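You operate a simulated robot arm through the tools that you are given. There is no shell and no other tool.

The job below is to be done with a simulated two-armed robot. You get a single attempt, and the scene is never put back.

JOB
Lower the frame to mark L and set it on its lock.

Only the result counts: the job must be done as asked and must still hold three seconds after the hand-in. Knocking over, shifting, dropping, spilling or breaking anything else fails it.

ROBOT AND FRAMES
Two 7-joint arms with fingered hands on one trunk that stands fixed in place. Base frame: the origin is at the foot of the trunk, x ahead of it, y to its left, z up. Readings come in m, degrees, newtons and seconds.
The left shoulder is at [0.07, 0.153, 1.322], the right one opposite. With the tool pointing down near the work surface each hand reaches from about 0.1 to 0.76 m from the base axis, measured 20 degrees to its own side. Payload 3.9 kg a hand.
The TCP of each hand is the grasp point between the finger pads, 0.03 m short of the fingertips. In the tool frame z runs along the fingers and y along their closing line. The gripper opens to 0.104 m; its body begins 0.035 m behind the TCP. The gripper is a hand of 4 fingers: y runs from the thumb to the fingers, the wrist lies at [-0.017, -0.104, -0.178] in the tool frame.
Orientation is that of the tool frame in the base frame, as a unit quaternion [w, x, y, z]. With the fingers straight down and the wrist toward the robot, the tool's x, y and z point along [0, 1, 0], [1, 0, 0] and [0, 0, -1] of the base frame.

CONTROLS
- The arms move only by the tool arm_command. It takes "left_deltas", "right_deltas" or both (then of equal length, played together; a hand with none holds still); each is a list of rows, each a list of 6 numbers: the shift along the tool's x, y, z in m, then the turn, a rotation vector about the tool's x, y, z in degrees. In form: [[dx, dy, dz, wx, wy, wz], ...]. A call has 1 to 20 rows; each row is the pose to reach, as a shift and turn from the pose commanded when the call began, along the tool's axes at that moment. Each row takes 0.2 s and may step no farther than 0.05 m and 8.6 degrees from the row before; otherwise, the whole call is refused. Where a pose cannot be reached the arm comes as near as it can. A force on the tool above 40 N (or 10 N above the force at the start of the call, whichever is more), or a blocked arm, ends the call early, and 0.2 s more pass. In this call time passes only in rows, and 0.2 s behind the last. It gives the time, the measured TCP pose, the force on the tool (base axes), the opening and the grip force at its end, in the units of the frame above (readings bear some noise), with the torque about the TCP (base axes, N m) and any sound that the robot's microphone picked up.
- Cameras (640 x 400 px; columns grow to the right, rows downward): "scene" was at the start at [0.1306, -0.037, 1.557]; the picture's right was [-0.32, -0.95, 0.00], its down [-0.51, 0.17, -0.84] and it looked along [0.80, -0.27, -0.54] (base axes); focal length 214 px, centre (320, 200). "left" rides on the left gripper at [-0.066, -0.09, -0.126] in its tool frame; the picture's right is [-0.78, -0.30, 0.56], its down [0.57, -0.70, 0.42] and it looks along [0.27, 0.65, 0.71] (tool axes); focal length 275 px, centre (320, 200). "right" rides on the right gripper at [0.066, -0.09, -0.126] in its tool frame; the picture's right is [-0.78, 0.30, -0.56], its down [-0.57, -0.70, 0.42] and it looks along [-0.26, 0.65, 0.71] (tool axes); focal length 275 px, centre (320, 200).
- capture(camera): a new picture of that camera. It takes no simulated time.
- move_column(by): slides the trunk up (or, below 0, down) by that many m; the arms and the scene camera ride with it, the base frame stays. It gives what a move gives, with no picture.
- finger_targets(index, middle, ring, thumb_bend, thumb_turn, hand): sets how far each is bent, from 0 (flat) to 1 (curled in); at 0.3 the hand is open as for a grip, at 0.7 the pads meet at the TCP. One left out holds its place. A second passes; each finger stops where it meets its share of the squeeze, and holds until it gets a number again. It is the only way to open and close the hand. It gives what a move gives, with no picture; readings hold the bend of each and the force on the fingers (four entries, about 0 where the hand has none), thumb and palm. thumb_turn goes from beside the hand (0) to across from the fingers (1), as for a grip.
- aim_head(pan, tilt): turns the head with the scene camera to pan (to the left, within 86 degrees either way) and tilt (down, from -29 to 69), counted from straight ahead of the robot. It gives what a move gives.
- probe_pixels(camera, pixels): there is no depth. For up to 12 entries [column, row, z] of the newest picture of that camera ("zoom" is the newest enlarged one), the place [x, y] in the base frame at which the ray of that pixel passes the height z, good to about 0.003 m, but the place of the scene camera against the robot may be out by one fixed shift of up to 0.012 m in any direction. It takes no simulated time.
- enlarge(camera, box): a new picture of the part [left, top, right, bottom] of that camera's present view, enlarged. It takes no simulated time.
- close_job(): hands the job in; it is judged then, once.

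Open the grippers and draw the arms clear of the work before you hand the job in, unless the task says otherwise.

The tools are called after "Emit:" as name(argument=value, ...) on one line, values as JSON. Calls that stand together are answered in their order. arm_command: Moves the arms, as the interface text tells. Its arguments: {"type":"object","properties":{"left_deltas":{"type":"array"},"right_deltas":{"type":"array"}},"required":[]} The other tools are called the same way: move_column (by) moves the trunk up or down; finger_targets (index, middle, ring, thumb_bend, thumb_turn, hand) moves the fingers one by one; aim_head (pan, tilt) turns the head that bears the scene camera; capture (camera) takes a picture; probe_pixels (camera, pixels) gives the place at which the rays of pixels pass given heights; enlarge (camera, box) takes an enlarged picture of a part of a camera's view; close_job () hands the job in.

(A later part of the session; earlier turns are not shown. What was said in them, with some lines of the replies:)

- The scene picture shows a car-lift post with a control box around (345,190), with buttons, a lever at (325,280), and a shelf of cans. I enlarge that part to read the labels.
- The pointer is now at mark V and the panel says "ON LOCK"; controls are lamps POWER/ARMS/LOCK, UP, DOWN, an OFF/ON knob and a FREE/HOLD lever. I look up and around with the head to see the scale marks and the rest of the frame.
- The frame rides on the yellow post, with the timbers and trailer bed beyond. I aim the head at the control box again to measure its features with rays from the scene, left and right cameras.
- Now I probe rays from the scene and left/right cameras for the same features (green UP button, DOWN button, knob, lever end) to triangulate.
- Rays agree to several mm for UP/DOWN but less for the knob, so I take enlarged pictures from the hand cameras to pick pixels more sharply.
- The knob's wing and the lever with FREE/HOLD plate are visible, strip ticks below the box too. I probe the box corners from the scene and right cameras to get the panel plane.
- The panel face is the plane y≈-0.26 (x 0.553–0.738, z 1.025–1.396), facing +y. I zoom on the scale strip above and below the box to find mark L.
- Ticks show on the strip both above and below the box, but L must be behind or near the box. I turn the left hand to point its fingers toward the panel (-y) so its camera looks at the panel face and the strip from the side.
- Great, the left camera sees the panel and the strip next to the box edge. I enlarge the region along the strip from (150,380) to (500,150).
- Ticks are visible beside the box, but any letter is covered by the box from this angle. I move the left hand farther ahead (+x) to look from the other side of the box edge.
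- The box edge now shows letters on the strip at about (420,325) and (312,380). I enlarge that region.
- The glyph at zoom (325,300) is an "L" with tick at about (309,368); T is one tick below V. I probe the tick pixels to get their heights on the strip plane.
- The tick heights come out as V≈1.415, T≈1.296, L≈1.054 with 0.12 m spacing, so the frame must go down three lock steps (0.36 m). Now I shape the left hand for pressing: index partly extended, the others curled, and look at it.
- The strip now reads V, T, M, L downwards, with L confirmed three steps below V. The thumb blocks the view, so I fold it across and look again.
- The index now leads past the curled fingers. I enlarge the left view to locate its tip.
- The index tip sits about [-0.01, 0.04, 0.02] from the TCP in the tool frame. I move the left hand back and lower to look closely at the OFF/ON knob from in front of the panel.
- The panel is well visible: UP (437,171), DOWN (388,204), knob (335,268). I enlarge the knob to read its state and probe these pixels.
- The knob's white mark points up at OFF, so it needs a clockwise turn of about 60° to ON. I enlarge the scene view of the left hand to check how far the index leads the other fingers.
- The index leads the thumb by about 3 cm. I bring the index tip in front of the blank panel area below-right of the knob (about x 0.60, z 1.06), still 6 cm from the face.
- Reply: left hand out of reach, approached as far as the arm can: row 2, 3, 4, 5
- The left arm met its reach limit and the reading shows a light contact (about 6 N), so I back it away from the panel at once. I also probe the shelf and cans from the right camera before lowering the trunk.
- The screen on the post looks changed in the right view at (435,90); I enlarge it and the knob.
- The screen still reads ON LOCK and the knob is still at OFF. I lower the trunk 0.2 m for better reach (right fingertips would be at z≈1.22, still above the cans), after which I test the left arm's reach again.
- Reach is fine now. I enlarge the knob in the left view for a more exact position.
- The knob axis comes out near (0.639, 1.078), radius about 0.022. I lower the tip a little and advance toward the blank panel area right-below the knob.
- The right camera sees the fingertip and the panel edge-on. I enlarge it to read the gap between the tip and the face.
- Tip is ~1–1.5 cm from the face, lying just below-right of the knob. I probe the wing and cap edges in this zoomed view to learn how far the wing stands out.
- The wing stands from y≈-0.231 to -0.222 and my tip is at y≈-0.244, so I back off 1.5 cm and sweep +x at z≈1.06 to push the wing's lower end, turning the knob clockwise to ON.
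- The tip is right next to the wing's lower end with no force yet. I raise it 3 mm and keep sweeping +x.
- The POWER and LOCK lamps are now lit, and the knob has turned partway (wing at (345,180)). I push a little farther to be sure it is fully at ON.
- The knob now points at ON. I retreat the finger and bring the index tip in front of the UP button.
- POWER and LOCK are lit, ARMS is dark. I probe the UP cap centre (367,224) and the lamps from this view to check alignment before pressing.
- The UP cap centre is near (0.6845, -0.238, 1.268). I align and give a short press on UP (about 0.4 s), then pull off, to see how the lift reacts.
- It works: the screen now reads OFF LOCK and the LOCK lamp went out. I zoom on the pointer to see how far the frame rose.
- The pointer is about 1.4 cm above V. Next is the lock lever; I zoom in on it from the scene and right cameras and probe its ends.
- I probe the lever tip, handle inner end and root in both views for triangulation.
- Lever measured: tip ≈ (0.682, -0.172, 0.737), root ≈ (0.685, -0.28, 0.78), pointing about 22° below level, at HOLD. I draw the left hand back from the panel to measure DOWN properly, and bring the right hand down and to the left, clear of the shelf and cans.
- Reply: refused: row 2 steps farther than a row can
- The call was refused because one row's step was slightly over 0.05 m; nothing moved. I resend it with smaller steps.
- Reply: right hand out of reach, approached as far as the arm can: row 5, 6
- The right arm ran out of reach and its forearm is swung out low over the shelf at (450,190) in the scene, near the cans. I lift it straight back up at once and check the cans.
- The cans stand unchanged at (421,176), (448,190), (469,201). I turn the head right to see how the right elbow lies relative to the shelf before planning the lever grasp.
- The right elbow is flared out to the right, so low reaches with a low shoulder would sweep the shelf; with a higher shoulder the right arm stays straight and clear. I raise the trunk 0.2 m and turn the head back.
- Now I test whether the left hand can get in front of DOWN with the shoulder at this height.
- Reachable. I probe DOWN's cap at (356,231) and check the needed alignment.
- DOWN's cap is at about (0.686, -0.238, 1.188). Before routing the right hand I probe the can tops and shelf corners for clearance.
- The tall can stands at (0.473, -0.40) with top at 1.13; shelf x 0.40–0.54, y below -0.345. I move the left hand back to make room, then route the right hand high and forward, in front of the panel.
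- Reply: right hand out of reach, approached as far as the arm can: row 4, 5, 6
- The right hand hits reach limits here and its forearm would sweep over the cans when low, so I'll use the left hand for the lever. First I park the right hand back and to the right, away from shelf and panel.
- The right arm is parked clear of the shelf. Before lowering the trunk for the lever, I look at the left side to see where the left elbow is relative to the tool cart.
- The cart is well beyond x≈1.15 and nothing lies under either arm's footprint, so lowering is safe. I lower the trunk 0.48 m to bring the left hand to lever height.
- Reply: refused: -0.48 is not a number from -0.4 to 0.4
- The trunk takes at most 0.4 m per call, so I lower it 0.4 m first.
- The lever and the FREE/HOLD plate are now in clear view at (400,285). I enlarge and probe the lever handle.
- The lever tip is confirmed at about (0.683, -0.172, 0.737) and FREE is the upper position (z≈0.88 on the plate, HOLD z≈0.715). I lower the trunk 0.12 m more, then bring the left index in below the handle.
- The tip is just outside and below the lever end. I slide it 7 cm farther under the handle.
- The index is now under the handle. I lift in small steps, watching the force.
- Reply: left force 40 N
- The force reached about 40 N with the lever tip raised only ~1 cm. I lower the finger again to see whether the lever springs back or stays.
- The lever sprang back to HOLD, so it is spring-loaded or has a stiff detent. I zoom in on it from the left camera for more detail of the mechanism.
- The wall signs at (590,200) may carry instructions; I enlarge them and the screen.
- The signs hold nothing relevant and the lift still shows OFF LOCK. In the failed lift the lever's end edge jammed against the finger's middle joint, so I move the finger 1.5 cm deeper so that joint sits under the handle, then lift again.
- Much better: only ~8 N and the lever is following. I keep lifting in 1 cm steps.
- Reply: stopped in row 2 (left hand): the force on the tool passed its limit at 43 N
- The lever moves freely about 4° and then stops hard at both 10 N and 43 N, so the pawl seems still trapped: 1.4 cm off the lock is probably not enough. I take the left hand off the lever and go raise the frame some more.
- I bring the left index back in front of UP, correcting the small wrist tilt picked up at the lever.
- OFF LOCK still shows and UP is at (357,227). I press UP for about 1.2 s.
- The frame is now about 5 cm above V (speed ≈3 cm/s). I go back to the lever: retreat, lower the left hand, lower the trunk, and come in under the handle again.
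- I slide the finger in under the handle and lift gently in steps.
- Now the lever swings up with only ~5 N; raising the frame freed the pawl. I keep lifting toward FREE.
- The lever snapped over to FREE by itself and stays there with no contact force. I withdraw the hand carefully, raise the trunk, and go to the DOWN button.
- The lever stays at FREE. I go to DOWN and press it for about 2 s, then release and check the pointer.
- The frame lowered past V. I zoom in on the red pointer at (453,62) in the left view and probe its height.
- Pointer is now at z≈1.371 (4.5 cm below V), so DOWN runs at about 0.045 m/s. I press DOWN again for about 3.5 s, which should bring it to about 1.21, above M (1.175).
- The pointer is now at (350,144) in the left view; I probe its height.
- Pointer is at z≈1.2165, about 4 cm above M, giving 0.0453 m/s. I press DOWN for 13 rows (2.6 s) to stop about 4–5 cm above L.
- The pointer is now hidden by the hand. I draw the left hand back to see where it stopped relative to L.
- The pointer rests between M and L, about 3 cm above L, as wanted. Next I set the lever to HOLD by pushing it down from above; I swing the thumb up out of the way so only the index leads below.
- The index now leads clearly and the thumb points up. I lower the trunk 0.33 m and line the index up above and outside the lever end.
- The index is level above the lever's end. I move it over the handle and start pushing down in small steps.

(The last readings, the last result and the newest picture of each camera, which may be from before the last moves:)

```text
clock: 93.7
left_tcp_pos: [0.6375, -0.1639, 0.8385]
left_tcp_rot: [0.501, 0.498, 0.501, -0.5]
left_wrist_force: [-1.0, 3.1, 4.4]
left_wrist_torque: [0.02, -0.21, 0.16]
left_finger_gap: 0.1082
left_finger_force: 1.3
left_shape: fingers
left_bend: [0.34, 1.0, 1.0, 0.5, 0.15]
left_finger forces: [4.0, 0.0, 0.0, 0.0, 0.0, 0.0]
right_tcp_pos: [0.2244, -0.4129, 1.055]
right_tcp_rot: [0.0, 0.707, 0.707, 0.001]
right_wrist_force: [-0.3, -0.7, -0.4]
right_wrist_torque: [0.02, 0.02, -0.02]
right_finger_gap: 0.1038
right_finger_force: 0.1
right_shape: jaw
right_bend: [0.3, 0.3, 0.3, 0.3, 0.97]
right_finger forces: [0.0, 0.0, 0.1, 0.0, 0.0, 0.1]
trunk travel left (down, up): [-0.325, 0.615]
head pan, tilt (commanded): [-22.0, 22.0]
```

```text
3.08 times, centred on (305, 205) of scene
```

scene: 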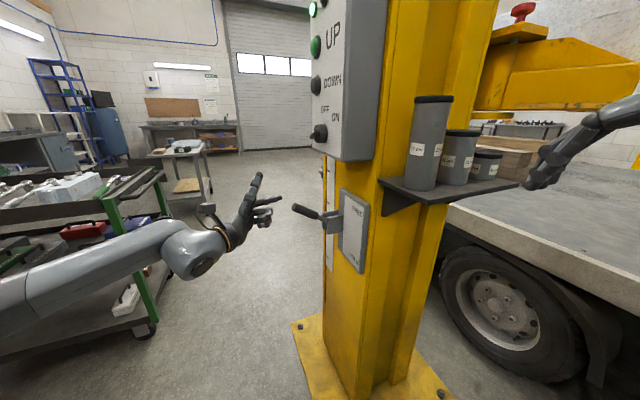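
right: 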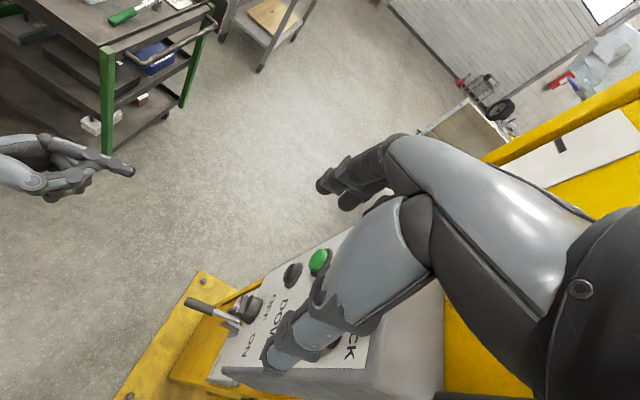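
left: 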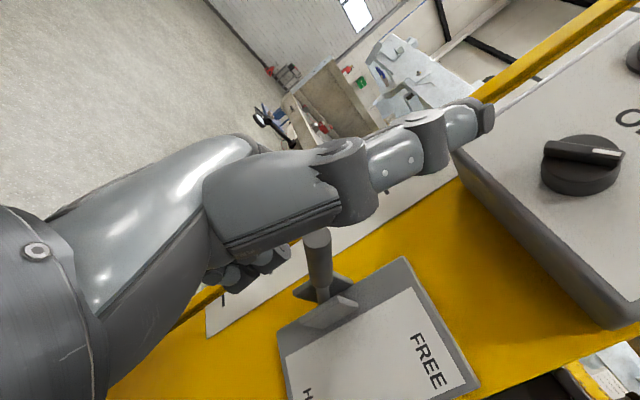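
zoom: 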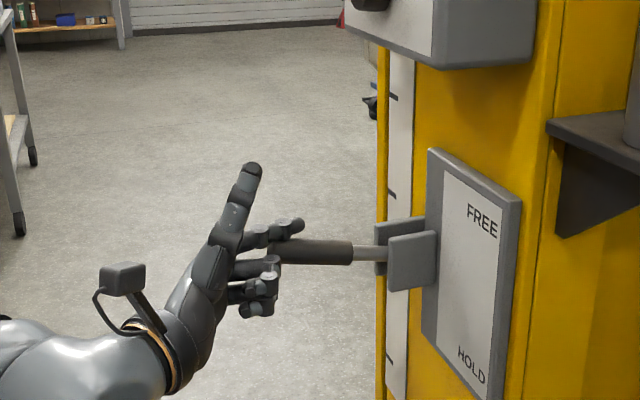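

The lever is coming down with only ~5 N. I continue down, easing slightly outward so the lever end clears the curled fingers.

Emit:
arm_command(left_deltas=[[0.01, 0, -0.004, 0, 0, 0], [0.02, 0, -0.008, 0, 0, 0], [0.03, 0, -0.01, 0, 0, 0], [0.04, 0, -0.012, 0, 0, 0]])

Emit:
enlarge(camera="scene", box=[230, 140, 380, 270])

```text
clock: 94.7
left_tcp_pos: [0.6365, -0.1527, 0.7985]
left_tcp_rot: [0.5, 0.499, 0.501, -0.5]
left_wrist_force: [0.1, -0.3, 0.3]
left_wrist_torque: [0.0, 0.0, -0.02]
left_finger_gap: 0.1081
left_finger_force: 0.2
left_shape: fingers
left_bend: [0.35, 1.0, 1.0, 0.5, 0.15]
left_finger forces: [0.0, 0.0, 0.1, 0.0, 0.1, 0.0]
right_tcp_pos: [0.2253, -0.4123, 1.0546]
right_tcp_rot: [0.0, 0.707, 0.707, 0.0]
right_wrist_force: [0.0, -0.3, 0.2]
right_wrist_torque: [0.0, 0.0, -0.02]
right_finger_gap: 0.1037
right_finger_force: 0.0
right_shape: jaw
right_bend: [0.3, 0.3, 0.3, 0.3, 0.97]
right_finger forces: [0.1, 0.1, 0.1, 0.0, 0.0, 0.0]
trunk travel left (down, up): [-0.325, 0.615]
head pan, tilt (commanded): [-22.0, 22.0]
```

```text
3.08 times, centred on (305, 205) of scene
```

zoom: 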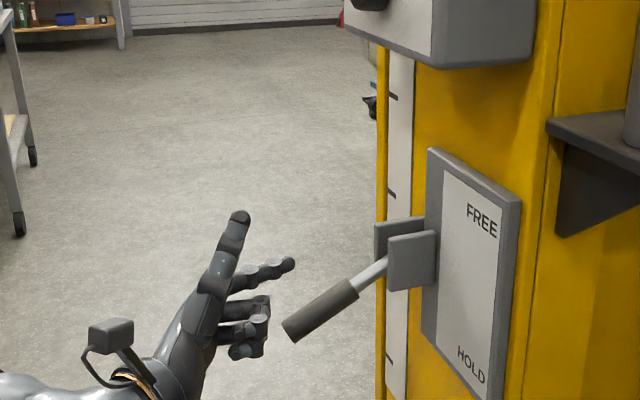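

The lever snapped to HOLD. I retreat, raise the trunk, and fold the thumb back to the pressing shape.

Emit:
arm_command(left_deltas=[[0, 0, -0.04, 0, 0, 0], [0, 0, -0.08, 0, 0, 0], [0, 0, -0.1, 0, 0, 0]])

Emit:
move_column(by=0.35)

Emit:
finger_targets(hand="left", index=0.4, thumb_bend=1.0, thumb_turn=1.0)

Emit:
capture(camera="left")

Emit:
capture(camera="scene")

```text
clock: 95.5
left_tcp_pos: [0.6357, -0.0524, 0.7991]
left_tcp_rot: [-0.499, -0.499, -0.501, 0.501]
left_wrist_force: [-0.2, 0.9, -0.2]
left_wrist_torque: [0.0, -0.01, 0.01]
left_finger_gap: 0.1081
left_finger_force: 0.0
left_shape: fingers
left_bend: [0.35, 1.0, 1.0, 0.5, 0.15]
left_finger forces: [0.0, 0.0, 0.1, 0.1, 0.0, 0.1]
right_tcp_pos: [0.2245, -0.4113, 1.0539]
right_tcp_rot: [0.001, 0.707, 0.707, 0.0]
right_wrist_force: [0.1, -0.3, -0.2]
right_wrist_torque: [-0.01, 0.02, 0.03]
right_finger_gap: 0.1039
right_finger_force: 0.0
right_shape: jaw
right_bend: [0.3, 0.3, 0.3, 0.3, 0.97]
right_finger forces: [0.1, 0.0, 0.0, 0.0, 0.0, 0.0]
trunk travel left (down, up): [-0.325, 0.615]
head pan, tilt (commanded): [-22.0, 22.0]
```

```text
clock: 98.9
left_tcp_pos: [0.6365, -0.0522, 1.1484]
left_tcp_rot: [0.501, 0.499, 0.5, -0.5]
left_wrist_force: [0.9, 0.7, 0.3]
left_wrist_torque: [0.0, 0.0, -0.01]
left_finger_gap: 0.108
left_finger_force: 0.0
left_shape: fingers
left_bend: [0.35, 1.0, 1.0, 0.5, 0.15]
left_finger forces: [0.0, 0.0, 0.0, 0.0, 0.0, 0.1]
right_tcp_pos: [0.2237, -0.4139, 1.4033]
right_tcp_rot: [0.0, 0.707, 0.707, 0.0]
right_wrist_force: [0.2, -1.1, 0.4]
right_wrist_torque: [-0.01, 0.01, 0.01]
right_finger_gap: 0.1038
right_finger_force: 0.0
right_shape: jaw
right_bend: [0.3, 0.3, 0.3, 0.3, 0.97]
right_finger forces: [0.0, 0.1, 0.0, 0.0, 0.1, 0.0]
trunk travel left (down, up): [-0.675, 0.265]
head pan, tilt (commanded): [-22.0, 22.0]
```

```text
clock: 99.9
left_tcp_pos: [0.6364, -0.0525, 1.1492]
left_tcp_rot: [-0.5, -0.499, -0.5, 0.501]
left_wrist_force: [-0.6, -0.4, -0.1]
left_wrist_torque: [0.0, 0.0, 0.0]
left_finger_gap: 0.0237
left_finger_force: 0.1
left_shape: fingers
left_bend: [0.35, 1.0, 1.0, 0.97, 1.0]
left_finger forces: [0.0, 0.0, 0.0, 0.1, 0.0, 0.0]
right_tcp_pos: [0.2245, -0.4126, 1.404]
right_tcp_rot: [0.0, 0.707, 0.707, 0.0]
right_wrist_force: [0.0, -0.2, -0.2]
right_wrist_torque: [0.04, -0.03, 0.02]
right_finger_gap: 0.1041
right_finger_force: 0.2
right_shape: jaw
right_bend: [0.3, 0.3, 0.3, 0.3, 0.97]
right_finger forces: [0.0, 0.0, 0.0, 0.0, 0.0, 0.0]
trunk travel left (down, up): [-0.675, 0.265]
head pan, tilt (commanded): [-22.0, 22.0]
```

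```text
taken
```

left: 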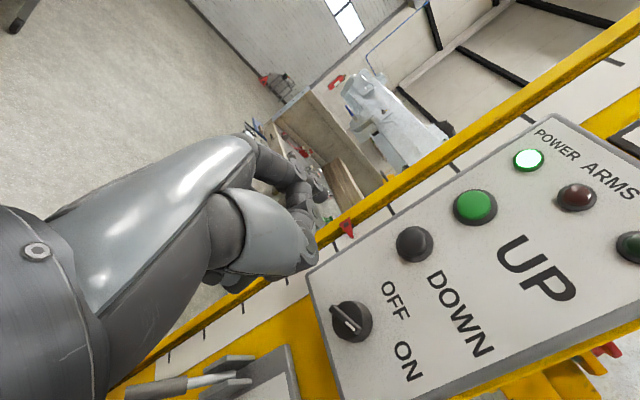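

```text
taken
```

scene: 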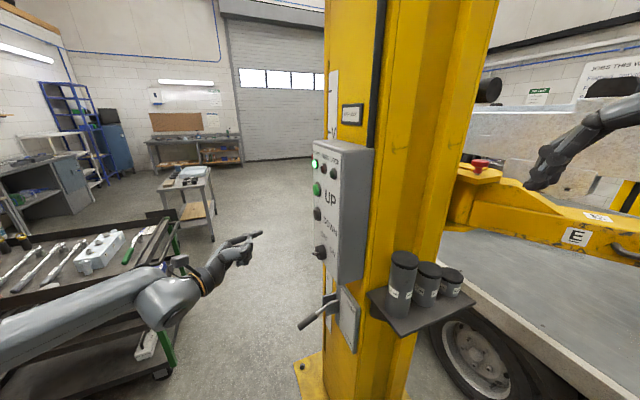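

The lever is at HOLD and the pointer shows at (348,230). I check its height once more before lowering onto the lock.

Emit:
enlarge(camera="left", box=[300, 170, 440, 290])

Emit:
probe_pixels(camera="left", pixels=[[347, 228, 1.0], [347, 228, 1.1], [347, 228, 1.15], [391, 209, 1.15], [391, 209, 1.2]])

```text
3.33 times, centred on (370, 230) of left
```

zoom: 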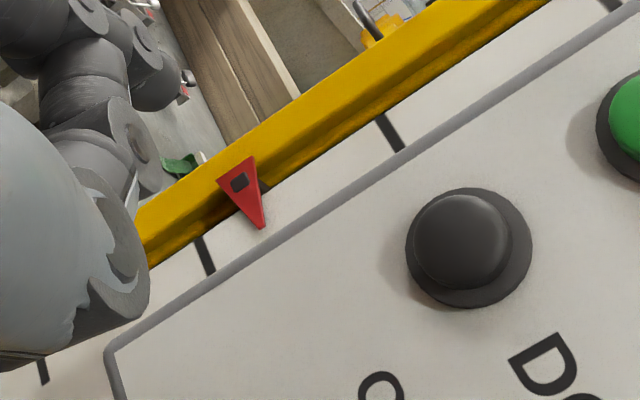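

```text
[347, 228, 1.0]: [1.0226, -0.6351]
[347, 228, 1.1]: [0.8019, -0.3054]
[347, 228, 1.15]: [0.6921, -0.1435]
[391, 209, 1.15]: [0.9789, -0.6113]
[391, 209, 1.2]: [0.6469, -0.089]
```

Pointer is about 3.7 cm above L. With the lever at HOLD I press DOWN for about 1 s so the frame settles on the L lock.

Emit:
arm_command(left_deltas=[[-0.01, -0.001, 0.04, 0, 0, 0], [-0.02, -0.001, 0.08, 0, 0, 0], [-0.0275, -0.001, 0.12, 0, 0, 0], [-0.0275, -0.001, 0.147, 0, 0, 0], [-0.0275, -0.001, 0.172, 0, 0, 0], [-0.0275, -0.001, 0.172, 0, 0, 0], [-0.0275, -0.001, 0.172, 0, 0, 0], [-0.0275, -0.001, 0.172, 0, 0, 0], [-0.0275, -0.001, 0.172, 0, 0, 0], [-0.0275, -0.001, 0.147, 0, 0, 0]])

Emit:
capture(camera="scene")

Emit:
enlarge(camera="scene", box=[300, 80, 400, 220])

Emit:
capture(camera="left")

```text
clock: 102.1
left_tcp_pos: [0.6322, -0.2017, 1.1766]
left_tcp_rot: [-0.5, -0.5, -0.499, 0.501]
left_wrist_force: [0.1, -0.2, 0.8]
left_wrist_torque: [0.04, 0.01, 0.02]
left_finger_gap: 0.0238
left_finger_force: 0.1
left_shape: fingers
left_bend: [0.35, 1.0, 1.0, 0.97, 1.0]
left_finger forces: [0.0, 0.0, 0.0, 0.0, 0.1, 0.0]
right_tcp_pos: [0.2241, -0.4135, 1.4045]
right_tcp_rot: [0.0, 0.707, 0.707, 0.001]
right_wrist_force: [0.3, 0.1, -0.4]
right_wrist_torque: [0.01, 0.01, 0.02]
right_finger_gap: 0.1042
right_finger_force: 0.1
right_shape: jaw
right_bend: [0.3, 0.3, 0.3, 0.3, 0.97]
right_finger forces: [0.1, 0.0, 0.0, 0.1, 0.0, 0.0]
trunk travel left (down, up): [-0.675, 0.265]
head pan, tilt (commanded): [-22.0, 22.0]
```

```text
taken
```

scene: 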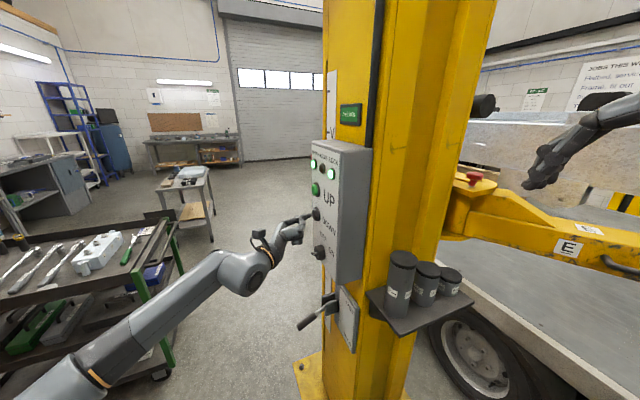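

```text
2.86 times, centred on (350, 150) of scene
```

zoom: 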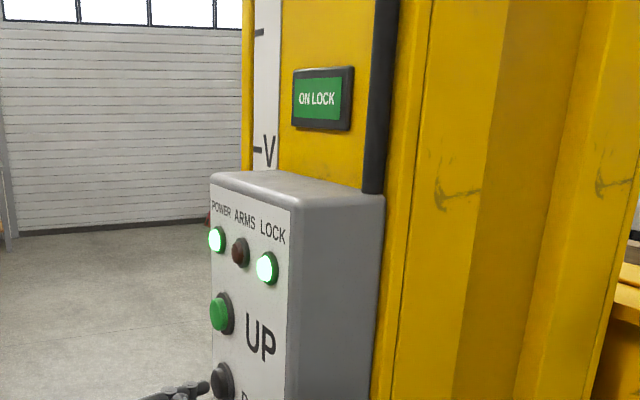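

```text
taken
```

left: 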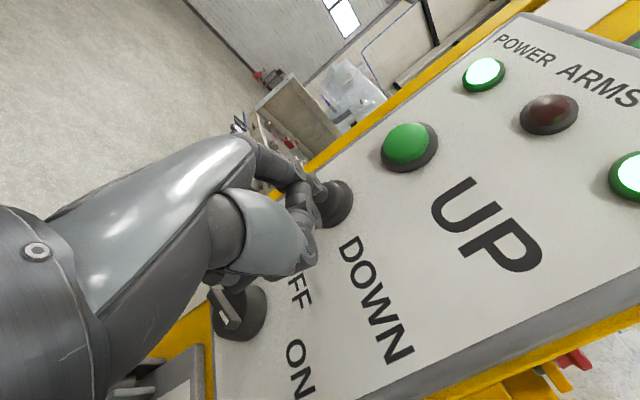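

The screen reads ON LOCK and the LOCK lamp is lit. I draw the left hand back and look at the pointer against mark L.

Emit:
arm_command(left_deltas=[[0, 0, -0.04, 0, 0, 0], [0, 0.02, -0.08, 0, 0, 0], [0, 0.06, -0.1, 0, 0, 0], [0, 0.1, -0.12, 0, 0, 0], [0, 0.14, -0.14, 0, 0, 0]])

Emit:
capture(camera="left")

Emit:
enlarge(camera="left", box=[280, 260, 480, 390])

```text
clock: 103.3
left_tcp_pos: [0.7765, -0.0562, 1.1757]
left_tcp_rot: [-0.499, -0.499, -0.5, 0.501]
left_wrist_force: [0.9, -0.9, 0.6]
left_wrist_torque: [0.01, 0.0, 0.01]
left_finger_gap: 0.0236
left_finger_force: 0.0
left_shape: fingers
left_bend: [0.35, 1.0, 1.0, 0.97, 1.0]
left_finger forces: [0.0, 0.0, 0.0, 0.0, 0.0, 0.1]
right_tcp_pos: [0.2264, -0.4132, 1.4036]
right_tcp_rot: [0.0, 0.707, 0.707, 0.0]
right_wrist_force: [0.2, 0.3, 0.5]
right_wrist_torque: [0.01, 0.03, 0.03]
right_finger_gap: 0.1039
right_finger_force: 0.0
right_shape: jaw
right_bend: [0.3, 0.3, 0.3, 0.3, 0.97]
right_finger forces: [0.1, 0.1, 0.0, 0.0, 0.1, 0.0]
trunk travel left (down, up): [-0.675, 0.265]
head pan, tilt (commanded): [-22.0, 22.0]
```

```text
taken
```

left: 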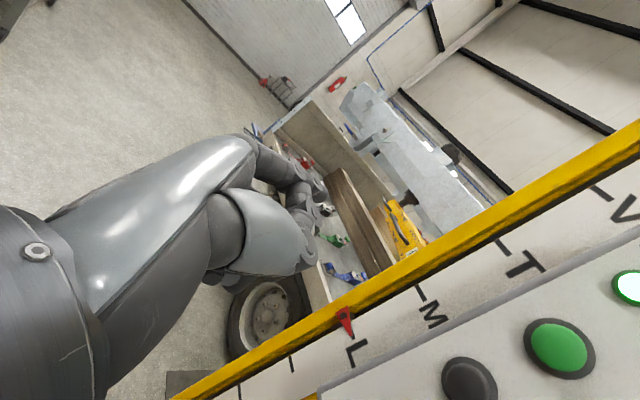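

```text
3.08 times, centred on (380, 325) of left
```

zoom: 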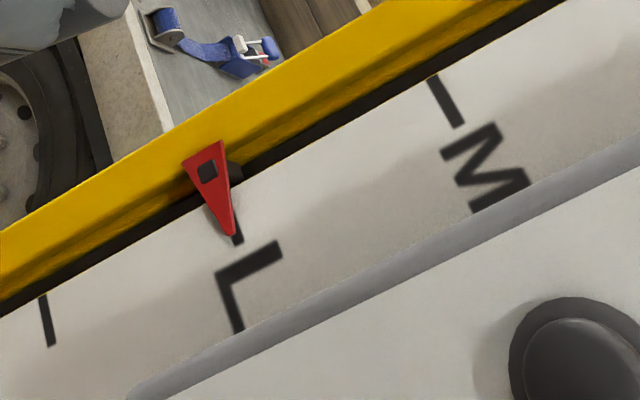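

The pointer sits exactly on L, with the lock on and the lever at HOLD; the cans stand as before. I draw the left arm well clear and open its hand.

Emit:
arm_command(left_deltas=[[0, -0.03, -0.03, 0, 0, 0], [0, -0.06, -0.06, 0, 0, 0], [-0.02, -0.09, -0.09, 0, 0, 0], [-0.04, -0.12, -0.12, 0, 0, 0], [-0.06, -0.15, -0.15, 0, 0, 0], [-0.08, -0.17, -0.18, 0, 0, 0]])

Emit:
finger_targets(hand="left", index=0.3, middle=0.3, ring=0.3, thumb_bend=0.3, thumb_turn=0.97)

Emit:
capture(camera="scene")

Emit:
enlarge(camera="scene", box=[290, 80, 480, 350])

Emit:
capture(camera="left")

```text
clock: 104.7
left_tcp_pos: [0.6006, 0.1206, 1.2616]
left_tcp_rot: [0.501, 0.499, 0.5, -0.5]
left_wrist_force: [-0.1, 0.1, 0.3]
left_wrist_torque: [-0.01, -0.02, 0.03]
left_finger_gap: 0.0236
left_finger_force: 0.1
left_shape: fingers
left_bend: [0.35, 1.0, 1.0, 0.97, 1.0]
left_finger forces: [0.0, 0.0, 0.0, 0.1, 0.1, 0.1]
right_tcp_pos: [0.2222, -0.4124, 1.4049]
right_tcp_rot: [0.001, 0.707, 0.707, 0.001]
right_wrist_force: [-0.4, 0.3, -0.1]
right_wrist_torque: [0.03, -0.04, 0.0]
right_finger_gap: 0.1037
right_finger_force: 0.0
right_shape: jaw
right_bend: [0.3, 0.3, 0.3, 0.3, 0.97]
right_finger forces: [0.0, 0.0, 0.0, 0.0, 0.0, 0.0]
trunk travel left (down, up): [-0.675, 0.265]
head pan, tilt (commanded): [-22.0, 22.0]
```

```text
clock: 105.7
left_tcp_pos: [0.6016, 0.1207, 1.2605]
left_tcp_rot: [-0.5, -0.499, -0.5, 0.501]
left_wrist_force: [-0.1, 0.4, -0.6]
left_wrist_torque: [0.01, -0.02, -0.01]
left_finger_gap: 0.1044
left_finger_force: 0.1
left_shape: fingers
left_bend: [0.3, 0.3, 0.3, 0.3, 0.94]
left_finger forces: [0.0, 0.1, 0.0, 0.1, 0.0, 0.1]
right_tcp_pos: [0.2247, -0.4123, 1.404]
right_tcp_rot: [0.0, 0.707, 0.707, 0.0]
right_wrist_force: [0.0, 0.6, -0.7]
right_wrist_torque: [0.01, 0.01, -0.01]
right_finger_gap: 0.1038
right_finger_force: 0.1
right_shape: jaw
right_bend: [0.3, 0.3, 0.3, 0.3, 0.97]
right_finger forces: [0.0, 0.0, 0.1, 0.0, 0.0, 0.0]
trunk travel left (down, up): [-0.675, 0.265]
head pan, tilt (commanded): [-22.0, 22.0]
```

```text
taken
```

scene: 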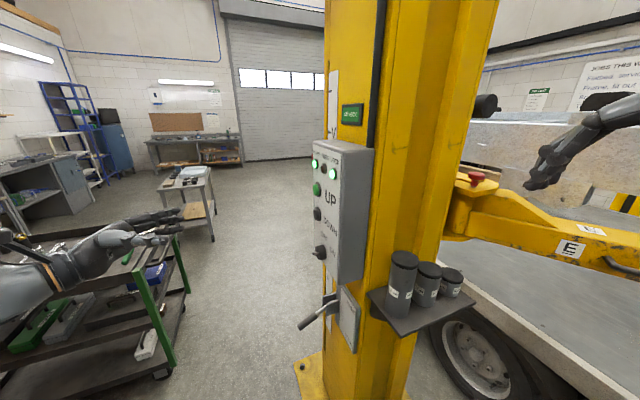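

```text
1.48 times, centred on (385, 215) of scene
```

zoom: 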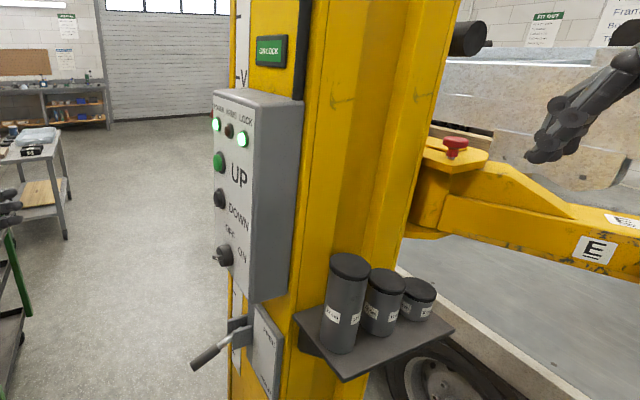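

```text
taken
```

left: 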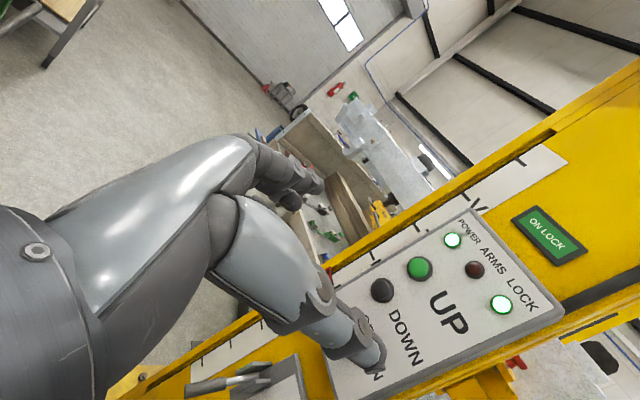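

Everything checks out: the pointer is on L, the screen reads ON LOCK, the LOCK lamp is lit, the lever is at HOLD and the cans are untouched. Both hands are open and clear of the work, so I hand the job in.

Emit:
close_job()

```text
The job is handed in.
```

The frame has been lowered to mark L and is resting on its lock, and the job is handed in. At hand-in the red pointer sat on the L tick, the screen read ON LOCK, the LOCK lamp was lit and the lever was at HOLD.

- **Extra raise needed:** I first raised the frame about 5 cm above V, because the lever would not move to FREE until the lock was clear.
- **Surroundings:** the cans on the shelf stand where they were. Both hands are open and clear of the work.
- **Power:** the knob was at OFF at the start. I turned it ON to run the lift and left it ON.
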